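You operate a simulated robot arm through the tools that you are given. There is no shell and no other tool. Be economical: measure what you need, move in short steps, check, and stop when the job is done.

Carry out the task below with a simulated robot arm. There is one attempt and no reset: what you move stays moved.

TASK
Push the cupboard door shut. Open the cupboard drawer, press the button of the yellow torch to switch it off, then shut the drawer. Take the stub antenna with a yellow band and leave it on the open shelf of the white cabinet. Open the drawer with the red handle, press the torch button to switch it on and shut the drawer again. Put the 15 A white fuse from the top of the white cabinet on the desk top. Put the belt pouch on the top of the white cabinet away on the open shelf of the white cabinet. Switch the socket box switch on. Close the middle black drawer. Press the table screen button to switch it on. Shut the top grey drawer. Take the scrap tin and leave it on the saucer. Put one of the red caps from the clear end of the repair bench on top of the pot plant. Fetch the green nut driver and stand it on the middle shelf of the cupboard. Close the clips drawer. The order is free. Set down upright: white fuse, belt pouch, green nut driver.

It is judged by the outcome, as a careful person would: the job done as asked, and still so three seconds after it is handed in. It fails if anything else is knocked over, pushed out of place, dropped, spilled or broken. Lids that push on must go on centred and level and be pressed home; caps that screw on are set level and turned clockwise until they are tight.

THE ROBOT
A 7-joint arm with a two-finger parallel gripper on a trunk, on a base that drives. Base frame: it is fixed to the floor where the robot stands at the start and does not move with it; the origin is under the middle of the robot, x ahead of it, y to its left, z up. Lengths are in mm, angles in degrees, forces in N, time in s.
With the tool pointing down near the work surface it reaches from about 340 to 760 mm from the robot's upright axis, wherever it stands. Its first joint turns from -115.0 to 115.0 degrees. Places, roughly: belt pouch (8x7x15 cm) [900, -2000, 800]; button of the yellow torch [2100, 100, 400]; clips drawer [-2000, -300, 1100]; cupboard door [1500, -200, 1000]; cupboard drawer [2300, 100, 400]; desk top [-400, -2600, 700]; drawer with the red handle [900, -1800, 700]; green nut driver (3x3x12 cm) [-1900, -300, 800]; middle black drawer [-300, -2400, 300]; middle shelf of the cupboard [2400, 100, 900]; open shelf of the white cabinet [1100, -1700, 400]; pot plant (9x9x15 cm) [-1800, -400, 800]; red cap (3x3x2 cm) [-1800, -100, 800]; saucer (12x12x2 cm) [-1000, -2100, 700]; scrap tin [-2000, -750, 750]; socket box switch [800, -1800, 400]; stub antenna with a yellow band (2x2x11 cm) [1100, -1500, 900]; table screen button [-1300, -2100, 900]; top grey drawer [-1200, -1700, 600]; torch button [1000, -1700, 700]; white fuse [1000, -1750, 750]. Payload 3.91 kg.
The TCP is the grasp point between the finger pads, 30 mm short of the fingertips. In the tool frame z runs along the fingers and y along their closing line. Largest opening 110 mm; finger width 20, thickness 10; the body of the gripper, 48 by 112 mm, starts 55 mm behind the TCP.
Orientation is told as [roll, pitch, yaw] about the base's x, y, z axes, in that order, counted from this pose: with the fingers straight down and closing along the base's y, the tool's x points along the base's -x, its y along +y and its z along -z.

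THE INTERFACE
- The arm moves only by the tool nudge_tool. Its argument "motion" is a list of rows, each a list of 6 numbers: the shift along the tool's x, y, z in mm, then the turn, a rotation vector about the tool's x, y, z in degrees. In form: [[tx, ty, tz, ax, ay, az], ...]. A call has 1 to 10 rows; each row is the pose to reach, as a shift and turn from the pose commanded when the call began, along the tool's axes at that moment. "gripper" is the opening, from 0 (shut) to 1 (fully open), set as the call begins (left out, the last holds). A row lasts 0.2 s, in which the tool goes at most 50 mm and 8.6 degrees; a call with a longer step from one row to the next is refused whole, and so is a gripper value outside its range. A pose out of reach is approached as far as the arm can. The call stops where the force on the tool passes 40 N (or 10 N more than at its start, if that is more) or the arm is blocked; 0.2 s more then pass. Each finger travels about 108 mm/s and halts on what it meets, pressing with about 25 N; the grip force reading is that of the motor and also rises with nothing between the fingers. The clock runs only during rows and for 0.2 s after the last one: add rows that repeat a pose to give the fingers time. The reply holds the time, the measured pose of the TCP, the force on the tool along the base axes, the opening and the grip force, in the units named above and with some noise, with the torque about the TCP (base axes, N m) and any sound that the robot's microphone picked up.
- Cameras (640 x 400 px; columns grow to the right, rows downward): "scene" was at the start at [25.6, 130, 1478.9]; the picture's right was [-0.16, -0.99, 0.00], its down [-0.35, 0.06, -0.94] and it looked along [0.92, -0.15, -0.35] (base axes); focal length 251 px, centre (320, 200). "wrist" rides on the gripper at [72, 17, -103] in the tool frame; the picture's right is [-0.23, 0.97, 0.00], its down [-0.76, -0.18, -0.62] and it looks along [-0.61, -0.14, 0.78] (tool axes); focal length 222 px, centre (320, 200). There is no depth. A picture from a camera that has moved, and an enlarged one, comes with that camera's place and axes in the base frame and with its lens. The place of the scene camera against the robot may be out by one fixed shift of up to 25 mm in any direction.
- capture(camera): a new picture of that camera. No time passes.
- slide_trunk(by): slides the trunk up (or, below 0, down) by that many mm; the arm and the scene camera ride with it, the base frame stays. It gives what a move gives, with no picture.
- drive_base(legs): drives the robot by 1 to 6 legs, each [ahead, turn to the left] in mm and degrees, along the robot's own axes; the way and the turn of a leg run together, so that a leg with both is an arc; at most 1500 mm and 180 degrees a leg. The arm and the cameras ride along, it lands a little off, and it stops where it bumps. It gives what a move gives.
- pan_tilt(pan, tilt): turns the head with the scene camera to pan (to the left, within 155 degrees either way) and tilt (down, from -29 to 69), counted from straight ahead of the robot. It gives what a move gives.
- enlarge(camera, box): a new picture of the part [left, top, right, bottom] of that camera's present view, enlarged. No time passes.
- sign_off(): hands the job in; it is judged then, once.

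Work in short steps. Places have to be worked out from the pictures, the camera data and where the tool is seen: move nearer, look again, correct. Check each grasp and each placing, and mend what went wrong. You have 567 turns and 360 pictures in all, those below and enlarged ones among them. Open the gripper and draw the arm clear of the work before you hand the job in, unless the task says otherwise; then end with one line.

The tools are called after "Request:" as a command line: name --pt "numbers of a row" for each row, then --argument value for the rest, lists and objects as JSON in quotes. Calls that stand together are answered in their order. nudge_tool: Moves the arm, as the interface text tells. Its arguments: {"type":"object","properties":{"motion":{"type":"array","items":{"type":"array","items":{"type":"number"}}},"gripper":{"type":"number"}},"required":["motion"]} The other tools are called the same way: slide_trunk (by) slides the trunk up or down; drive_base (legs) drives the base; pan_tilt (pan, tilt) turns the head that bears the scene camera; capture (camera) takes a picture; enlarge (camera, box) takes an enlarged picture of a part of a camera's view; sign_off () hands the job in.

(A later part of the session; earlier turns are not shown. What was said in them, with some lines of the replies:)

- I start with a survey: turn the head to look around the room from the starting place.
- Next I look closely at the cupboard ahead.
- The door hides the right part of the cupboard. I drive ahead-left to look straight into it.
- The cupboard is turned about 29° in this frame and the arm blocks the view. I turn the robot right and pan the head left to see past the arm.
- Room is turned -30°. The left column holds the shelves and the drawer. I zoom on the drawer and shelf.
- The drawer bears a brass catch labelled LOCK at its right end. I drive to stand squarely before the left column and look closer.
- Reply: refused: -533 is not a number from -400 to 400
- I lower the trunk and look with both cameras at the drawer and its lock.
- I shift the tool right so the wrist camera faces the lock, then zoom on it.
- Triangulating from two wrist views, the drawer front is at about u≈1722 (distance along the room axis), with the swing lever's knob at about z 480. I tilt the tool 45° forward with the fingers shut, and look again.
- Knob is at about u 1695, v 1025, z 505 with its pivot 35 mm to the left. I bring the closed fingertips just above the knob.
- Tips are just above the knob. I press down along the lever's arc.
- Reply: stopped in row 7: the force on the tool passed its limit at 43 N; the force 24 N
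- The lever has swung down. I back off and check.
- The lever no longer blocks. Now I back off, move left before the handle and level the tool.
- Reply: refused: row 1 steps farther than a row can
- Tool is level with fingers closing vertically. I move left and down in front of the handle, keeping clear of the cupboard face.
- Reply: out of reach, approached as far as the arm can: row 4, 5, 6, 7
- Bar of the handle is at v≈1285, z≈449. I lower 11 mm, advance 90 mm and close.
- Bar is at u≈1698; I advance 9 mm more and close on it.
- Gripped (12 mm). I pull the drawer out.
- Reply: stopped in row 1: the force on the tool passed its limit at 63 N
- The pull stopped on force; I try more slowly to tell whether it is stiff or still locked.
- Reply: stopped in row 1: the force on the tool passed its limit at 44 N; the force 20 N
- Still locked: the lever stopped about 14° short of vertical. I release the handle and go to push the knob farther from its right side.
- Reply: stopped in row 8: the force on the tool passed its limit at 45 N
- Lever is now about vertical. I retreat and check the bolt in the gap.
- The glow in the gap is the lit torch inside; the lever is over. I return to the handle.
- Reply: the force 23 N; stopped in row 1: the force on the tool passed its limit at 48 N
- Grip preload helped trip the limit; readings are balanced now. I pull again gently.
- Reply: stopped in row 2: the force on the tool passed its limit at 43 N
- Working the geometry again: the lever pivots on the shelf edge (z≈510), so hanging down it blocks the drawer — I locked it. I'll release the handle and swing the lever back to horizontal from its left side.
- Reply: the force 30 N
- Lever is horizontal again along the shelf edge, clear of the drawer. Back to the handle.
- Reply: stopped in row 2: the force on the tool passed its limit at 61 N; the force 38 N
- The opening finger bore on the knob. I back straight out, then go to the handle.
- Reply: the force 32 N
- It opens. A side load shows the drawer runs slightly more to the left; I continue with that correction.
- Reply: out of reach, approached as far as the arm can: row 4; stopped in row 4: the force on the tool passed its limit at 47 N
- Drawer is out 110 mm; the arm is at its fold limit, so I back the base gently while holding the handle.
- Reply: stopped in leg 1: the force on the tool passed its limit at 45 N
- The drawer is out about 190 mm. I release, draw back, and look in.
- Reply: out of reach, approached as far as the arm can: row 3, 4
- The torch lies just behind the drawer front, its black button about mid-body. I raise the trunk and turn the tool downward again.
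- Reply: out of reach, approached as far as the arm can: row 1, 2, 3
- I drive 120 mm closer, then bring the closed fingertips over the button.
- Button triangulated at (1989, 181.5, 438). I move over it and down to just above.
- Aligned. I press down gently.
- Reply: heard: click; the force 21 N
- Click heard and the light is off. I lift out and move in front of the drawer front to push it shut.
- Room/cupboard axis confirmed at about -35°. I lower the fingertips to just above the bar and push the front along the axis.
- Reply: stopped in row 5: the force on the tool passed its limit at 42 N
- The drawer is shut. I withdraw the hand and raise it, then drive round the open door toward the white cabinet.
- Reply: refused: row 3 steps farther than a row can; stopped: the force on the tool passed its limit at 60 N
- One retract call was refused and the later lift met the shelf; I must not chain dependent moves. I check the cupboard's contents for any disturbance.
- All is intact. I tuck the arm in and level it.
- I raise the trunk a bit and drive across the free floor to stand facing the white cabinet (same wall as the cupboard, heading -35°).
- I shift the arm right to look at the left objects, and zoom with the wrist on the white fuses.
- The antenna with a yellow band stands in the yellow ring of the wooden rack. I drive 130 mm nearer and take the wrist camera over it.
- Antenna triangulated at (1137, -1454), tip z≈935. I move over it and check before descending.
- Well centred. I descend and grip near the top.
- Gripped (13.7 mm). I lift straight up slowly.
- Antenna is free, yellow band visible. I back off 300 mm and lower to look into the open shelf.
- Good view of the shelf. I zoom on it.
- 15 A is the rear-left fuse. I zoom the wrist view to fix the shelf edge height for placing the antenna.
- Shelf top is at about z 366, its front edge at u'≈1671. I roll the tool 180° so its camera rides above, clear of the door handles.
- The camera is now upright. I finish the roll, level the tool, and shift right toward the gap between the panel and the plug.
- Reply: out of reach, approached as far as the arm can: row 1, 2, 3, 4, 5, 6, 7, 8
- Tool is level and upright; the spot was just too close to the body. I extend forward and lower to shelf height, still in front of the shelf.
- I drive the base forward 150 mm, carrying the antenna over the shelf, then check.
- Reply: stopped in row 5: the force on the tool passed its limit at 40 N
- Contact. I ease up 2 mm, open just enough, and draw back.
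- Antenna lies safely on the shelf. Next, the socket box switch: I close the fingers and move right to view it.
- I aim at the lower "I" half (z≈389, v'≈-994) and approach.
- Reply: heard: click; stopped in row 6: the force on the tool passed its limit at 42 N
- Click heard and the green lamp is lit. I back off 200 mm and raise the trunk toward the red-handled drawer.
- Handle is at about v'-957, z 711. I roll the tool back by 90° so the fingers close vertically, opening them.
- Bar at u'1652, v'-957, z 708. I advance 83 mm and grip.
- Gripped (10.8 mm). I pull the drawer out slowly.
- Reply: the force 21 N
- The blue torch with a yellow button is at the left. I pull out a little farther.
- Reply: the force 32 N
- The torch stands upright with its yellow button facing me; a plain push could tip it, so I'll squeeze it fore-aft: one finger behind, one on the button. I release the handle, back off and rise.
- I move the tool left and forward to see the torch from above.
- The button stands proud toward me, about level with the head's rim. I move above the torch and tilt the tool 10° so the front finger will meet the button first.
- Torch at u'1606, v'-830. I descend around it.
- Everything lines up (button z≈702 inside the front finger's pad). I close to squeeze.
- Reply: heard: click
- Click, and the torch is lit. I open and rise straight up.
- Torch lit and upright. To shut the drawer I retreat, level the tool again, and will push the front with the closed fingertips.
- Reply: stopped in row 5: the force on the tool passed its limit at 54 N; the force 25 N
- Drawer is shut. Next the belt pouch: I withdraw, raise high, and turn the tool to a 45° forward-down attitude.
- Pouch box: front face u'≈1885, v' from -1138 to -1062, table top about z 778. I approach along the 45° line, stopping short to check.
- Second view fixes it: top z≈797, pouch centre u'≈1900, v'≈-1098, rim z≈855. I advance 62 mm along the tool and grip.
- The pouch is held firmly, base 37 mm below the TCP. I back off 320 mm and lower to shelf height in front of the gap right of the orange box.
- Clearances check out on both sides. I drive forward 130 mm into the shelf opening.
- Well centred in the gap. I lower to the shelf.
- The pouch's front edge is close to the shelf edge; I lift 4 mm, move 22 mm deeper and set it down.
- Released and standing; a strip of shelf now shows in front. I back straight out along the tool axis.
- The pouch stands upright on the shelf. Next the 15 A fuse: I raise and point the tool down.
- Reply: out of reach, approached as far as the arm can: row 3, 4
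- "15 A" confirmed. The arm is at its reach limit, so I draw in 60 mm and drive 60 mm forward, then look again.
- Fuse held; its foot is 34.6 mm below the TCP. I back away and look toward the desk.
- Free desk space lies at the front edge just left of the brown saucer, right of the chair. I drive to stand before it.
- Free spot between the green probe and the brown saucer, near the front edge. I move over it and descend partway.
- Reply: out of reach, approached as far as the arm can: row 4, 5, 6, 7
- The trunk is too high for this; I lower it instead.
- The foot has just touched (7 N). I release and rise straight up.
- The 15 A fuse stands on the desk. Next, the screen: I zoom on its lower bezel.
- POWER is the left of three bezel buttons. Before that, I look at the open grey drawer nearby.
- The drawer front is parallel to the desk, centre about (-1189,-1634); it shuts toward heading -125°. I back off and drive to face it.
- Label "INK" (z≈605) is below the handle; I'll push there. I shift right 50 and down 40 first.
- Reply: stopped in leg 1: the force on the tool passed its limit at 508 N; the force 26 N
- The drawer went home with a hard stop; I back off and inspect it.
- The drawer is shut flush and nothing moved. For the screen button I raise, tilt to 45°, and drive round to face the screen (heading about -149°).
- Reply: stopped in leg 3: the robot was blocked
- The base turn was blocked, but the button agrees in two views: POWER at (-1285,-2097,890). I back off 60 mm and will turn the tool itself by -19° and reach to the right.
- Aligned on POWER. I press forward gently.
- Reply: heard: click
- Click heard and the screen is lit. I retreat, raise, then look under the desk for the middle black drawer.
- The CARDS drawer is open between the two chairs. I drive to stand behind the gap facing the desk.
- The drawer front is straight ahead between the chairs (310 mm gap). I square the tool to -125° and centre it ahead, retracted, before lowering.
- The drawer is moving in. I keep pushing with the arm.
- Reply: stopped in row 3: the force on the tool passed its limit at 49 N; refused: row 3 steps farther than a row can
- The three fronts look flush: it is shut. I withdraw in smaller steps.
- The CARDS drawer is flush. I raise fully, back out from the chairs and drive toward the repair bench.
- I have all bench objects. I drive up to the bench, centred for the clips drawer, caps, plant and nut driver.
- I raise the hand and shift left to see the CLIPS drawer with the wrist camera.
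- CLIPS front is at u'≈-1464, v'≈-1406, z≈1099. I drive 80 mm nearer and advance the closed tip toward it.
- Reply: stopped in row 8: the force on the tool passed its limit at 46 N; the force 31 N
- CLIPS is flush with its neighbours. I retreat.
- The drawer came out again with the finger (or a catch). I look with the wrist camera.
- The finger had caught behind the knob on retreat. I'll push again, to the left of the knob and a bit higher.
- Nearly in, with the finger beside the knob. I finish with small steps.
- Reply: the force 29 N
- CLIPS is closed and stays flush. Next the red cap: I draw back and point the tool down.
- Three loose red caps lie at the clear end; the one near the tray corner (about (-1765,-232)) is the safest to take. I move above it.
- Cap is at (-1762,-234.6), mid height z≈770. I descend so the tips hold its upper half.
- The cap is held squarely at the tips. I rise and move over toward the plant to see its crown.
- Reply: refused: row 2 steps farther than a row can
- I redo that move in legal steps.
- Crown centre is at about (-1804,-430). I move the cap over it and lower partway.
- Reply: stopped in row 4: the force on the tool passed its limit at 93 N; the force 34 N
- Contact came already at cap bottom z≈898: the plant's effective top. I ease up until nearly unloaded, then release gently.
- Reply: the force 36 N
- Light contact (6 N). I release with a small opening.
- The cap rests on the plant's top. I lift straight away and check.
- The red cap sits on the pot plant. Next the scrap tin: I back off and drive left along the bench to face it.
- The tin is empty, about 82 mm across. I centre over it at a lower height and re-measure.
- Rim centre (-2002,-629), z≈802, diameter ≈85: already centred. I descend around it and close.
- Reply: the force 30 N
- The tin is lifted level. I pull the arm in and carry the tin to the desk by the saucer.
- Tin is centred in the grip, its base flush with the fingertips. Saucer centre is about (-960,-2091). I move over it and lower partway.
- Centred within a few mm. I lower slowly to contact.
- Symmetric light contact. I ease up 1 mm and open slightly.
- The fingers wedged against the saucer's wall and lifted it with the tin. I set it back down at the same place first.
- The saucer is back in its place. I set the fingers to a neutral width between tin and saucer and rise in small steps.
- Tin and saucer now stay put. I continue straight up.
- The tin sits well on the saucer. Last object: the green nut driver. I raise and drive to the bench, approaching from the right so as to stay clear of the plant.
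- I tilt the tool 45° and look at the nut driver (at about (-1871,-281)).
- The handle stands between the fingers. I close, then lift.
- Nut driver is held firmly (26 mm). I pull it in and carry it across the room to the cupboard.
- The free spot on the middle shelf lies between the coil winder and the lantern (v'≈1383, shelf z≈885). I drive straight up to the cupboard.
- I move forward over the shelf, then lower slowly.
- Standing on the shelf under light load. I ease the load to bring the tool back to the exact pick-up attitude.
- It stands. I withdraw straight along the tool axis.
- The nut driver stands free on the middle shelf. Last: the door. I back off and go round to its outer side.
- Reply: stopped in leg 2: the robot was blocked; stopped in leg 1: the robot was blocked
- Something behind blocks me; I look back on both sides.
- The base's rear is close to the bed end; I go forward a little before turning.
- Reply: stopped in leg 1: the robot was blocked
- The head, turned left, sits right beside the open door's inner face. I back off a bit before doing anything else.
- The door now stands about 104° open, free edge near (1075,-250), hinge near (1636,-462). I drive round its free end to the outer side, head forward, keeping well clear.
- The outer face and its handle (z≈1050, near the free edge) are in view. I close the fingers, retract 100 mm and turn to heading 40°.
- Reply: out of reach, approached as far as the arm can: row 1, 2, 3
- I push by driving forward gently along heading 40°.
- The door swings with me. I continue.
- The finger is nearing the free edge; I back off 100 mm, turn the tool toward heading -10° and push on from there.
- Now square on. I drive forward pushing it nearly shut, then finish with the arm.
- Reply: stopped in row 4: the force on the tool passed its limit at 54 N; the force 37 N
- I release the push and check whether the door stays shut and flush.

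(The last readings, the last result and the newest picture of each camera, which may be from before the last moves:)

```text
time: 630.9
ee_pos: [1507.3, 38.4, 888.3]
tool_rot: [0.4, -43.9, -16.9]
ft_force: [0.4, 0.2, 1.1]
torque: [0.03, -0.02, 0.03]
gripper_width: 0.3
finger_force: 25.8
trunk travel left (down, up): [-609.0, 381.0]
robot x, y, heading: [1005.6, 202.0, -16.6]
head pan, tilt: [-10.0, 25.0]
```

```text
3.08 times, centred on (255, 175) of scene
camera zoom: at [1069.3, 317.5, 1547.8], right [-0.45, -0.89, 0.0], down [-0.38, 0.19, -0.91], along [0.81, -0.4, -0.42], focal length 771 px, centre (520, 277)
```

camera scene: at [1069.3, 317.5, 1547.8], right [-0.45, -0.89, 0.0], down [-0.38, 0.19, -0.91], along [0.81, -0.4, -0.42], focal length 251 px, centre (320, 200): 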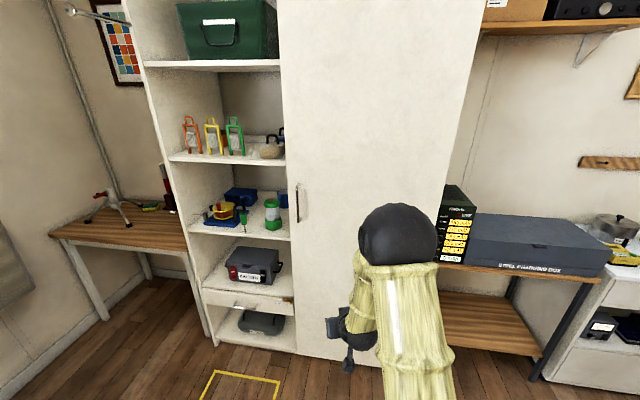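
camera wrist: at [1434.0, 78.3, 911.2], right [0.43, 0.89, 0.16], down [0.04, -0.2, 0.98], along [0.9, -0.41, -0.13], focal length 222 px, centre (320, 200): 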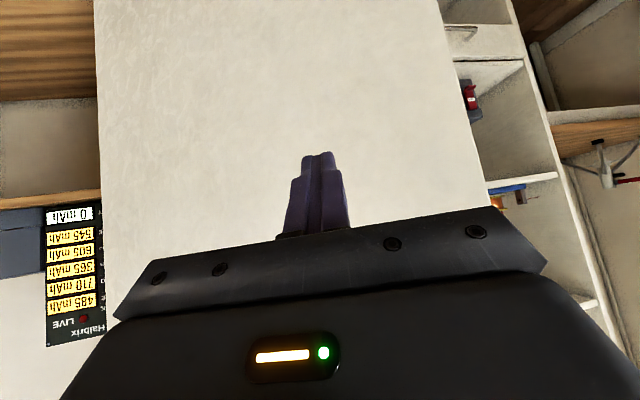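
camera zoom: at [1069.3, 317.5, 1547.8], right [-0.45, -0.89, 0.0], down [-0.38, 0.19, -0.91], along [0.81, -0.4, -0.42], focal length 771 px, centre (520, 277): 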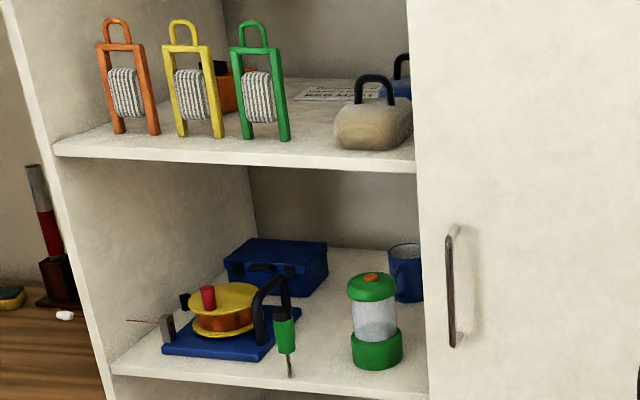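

The door is shut, the drawer closed and the nut driver upright. I open the gripper, back away, and take a last look around.

Request:
nudge_tool --pt "0 0 0 0 0 0" --pt "0 0 0 0 0 0" --pt "0 0 0 0 0 0" --gripper 1

Request:
drive_base --legs '[[-500, 0]]'

Request:
pan_tilt --pan -45 --tilt 20

Request:
enlarge --camera "scene" --box '[200, 100, 440, 260]'

Request:
pan_tilt --pan -105 --tilt 20

Request:
capture --camera "scene"

Request:
pan_tilt --pan 155 --tilt 20

Request:
capture --camera "scene"

```text
time: 631.7
ee_pos: [1507.9, 39.8, 888.6]
tool_rot: [0.4, -43.9, -16.8]
ft_force: [-0.1, -0.2, 0.7]
torque: [0.02, 0.01, -0.02]
gripper_width: 110.0
finger_force: 0.1
trunk travel left (down, up): [-609.0, 381.0]
robot x, y, heading: [1010.2, 202.7, -16.4]
head pan, tilt: [-10.0, 25.0]
```

```text
time: 635.1
ee_pos: [1025.0, 182.0, 888.3]
tool_rot: [0.4, -43.9, -17.0]
ft_force: [-0.1, 0.8, 0.3]
torque: [0.0, 0.01, 0.0]
gripper_width: 110.0
finger_force: 0.1
trunk travel left (down, up): [-609.0, 381.0]
robot x, y, heading: [525.6, 349.1, -16.5]
head pan, tilt: [-10.0, 25.0]
```

```text
time: 636.1
ee_pos: [1023.9, 182.7, 888.8]
tool_rot: [0.3, -43.9, -16.9]
ft_force: [-0.1, 0.3, 0.4]
torque: [0.0, -0.02, 0.0]
gripper_width: 109.8
finger_force: 0.1
trunk travel left (down, up): [-609.0, 381.0]
robot x, y, heading: [522.6, 348.5, -17.0]
head pan, tilt: [-45.0, 20.0]
```

```text
2.50 times, centred on (320, 180) of scene
camera zoom: at [547.9, 420.9, 1556.0], right [-0.88, -0.48, 0.0], down [-0.16, 0.3, -0.94], along [0.45, -0.83, -0.34], focal length 627 px, centre (320, 250)
```

zoom: 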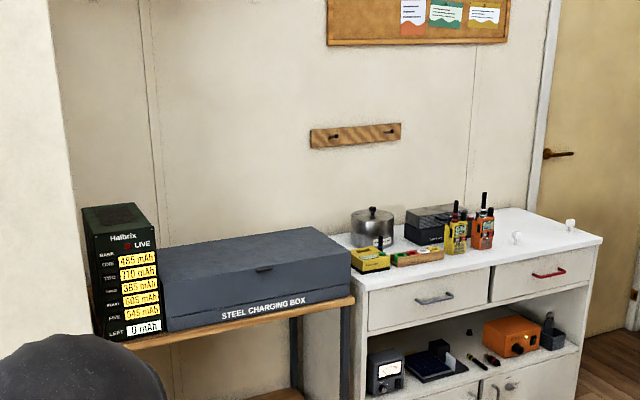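

```text
time: 637.5
ee_pos: [1023.6, 183.2, 888.4]
tool_rot: [0.4, -43.9, -17.0]
ft_force: [0.6, 0.2, -0.2]
torque: [0.0, 0.0, 0.01]
gripper_width: 110.0
finger_force: 0.1
trunk travel left (down, up): [-609.0, 381.0]
robot x, y, heading: [525.9, 349.6, -16.8]
head pan, tilt: [-105.0, 20.0]
```

```text
93 pictures are left
camera scene: at [454.8, 423.5, 1556.0], right [-0.85, 0.52, 0.0], down [0.18, 0.29, -0.94], along [-0.49, -0.8, -0.34], focal length 251 px, centre (320, 200)
```

scene: 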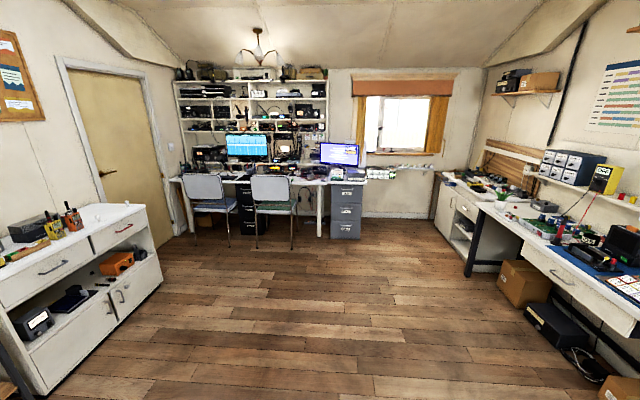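

```text
time: 641.1
ee_pos: [1025.5, 181.2, 888.5]
tool_rot: [0.3, -43.9, -17.0]
ft_force: [0.3, 0.2, 0.3]
torque: [0.01, -0.01, 0.01]
gripper_width: 110.2
finger_force: 0.1
trunk travel left (down, up): [-609.0, 381.0]
robot x, y, heading: [523.4, 347.7, -16.6]
head pan, tilt: [154.7, 20.0]
```

```text
92 pictures are left
camera scene: at [434.4, 565.1, 1556.0], right [0.67, 0.74, 0.0], down [0.25, -0.23, -0.94], along [-0.7, 0.63, -0.34], focal length 251 px, centre (320, 200)
```

scene: 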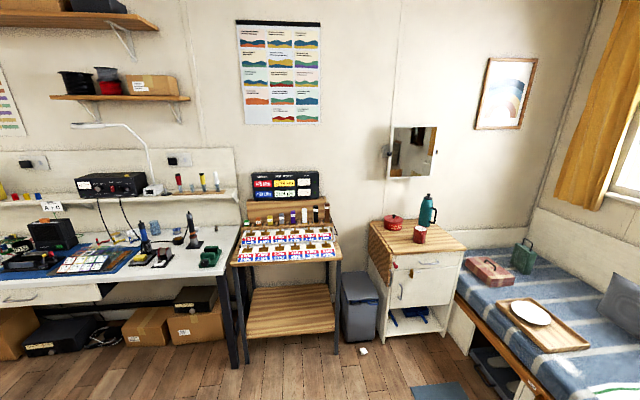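

One last zoom at the bench's clips drawer and plant, and the desk.

Request:
pan_tilt --pan -140 --tilt 15

Request:
capture --camera "scene"

Request:
enlarge --camera "scene" --box '[240, 170, 400, 270]'

```text
time: 645.1
ee_pos: [1023.4, 182.6, 887.7]
tool_rot: [0.4, -44.0, -17.0]
ft_force: [0.2, 0.5, -0.4]
torque: [0.05, -0.01, -0.02]
gripper_width: 110.1
finger_force: 0.1
trunk travel left (down, up): [-609.0, 381.0]
robot x, y, heading: [523.0, 347.0, -16.6]
head pan, tilt: [-140.0, 15.0]
```

```text
91 pictures are left
camera scene: at [417.8, 465.8, 1564.1], right [-0.4, 0.92, 0.0], down [0.24, 0.1, -0.97], along [-0.89, -0.38, -0.26], focal length 251 px, centre (320, 200)
```

scene: 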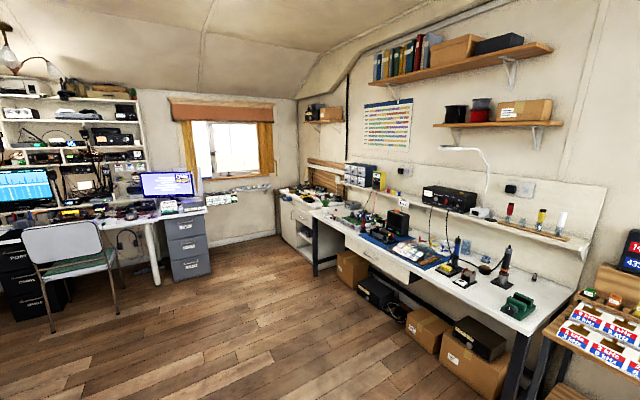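

```text
4.00 times, centred on (320, 220) of scene
camera zoom: at [417.8, 465.8, 1564.1], right [-0.4, 0.92, 0.0], down [0.24, 0.1, -0.97], along [-0.89, -0.38, -0.26], focal length 1003 px, centre (320, 120)
```

zoom: 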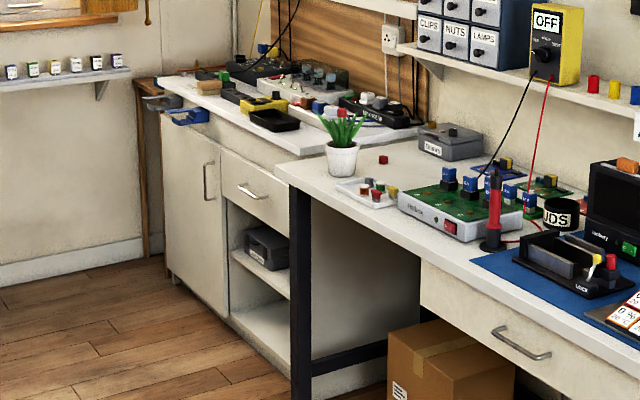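

Everything checks out in the last views, with the clips drawer shut and the cap on the plant. I hand the job in.

Request:
sign_off

```text
The job is handed in.
```

I finished every item on the list and handed the job in. In the last checks I made of each item, they were all as asked.
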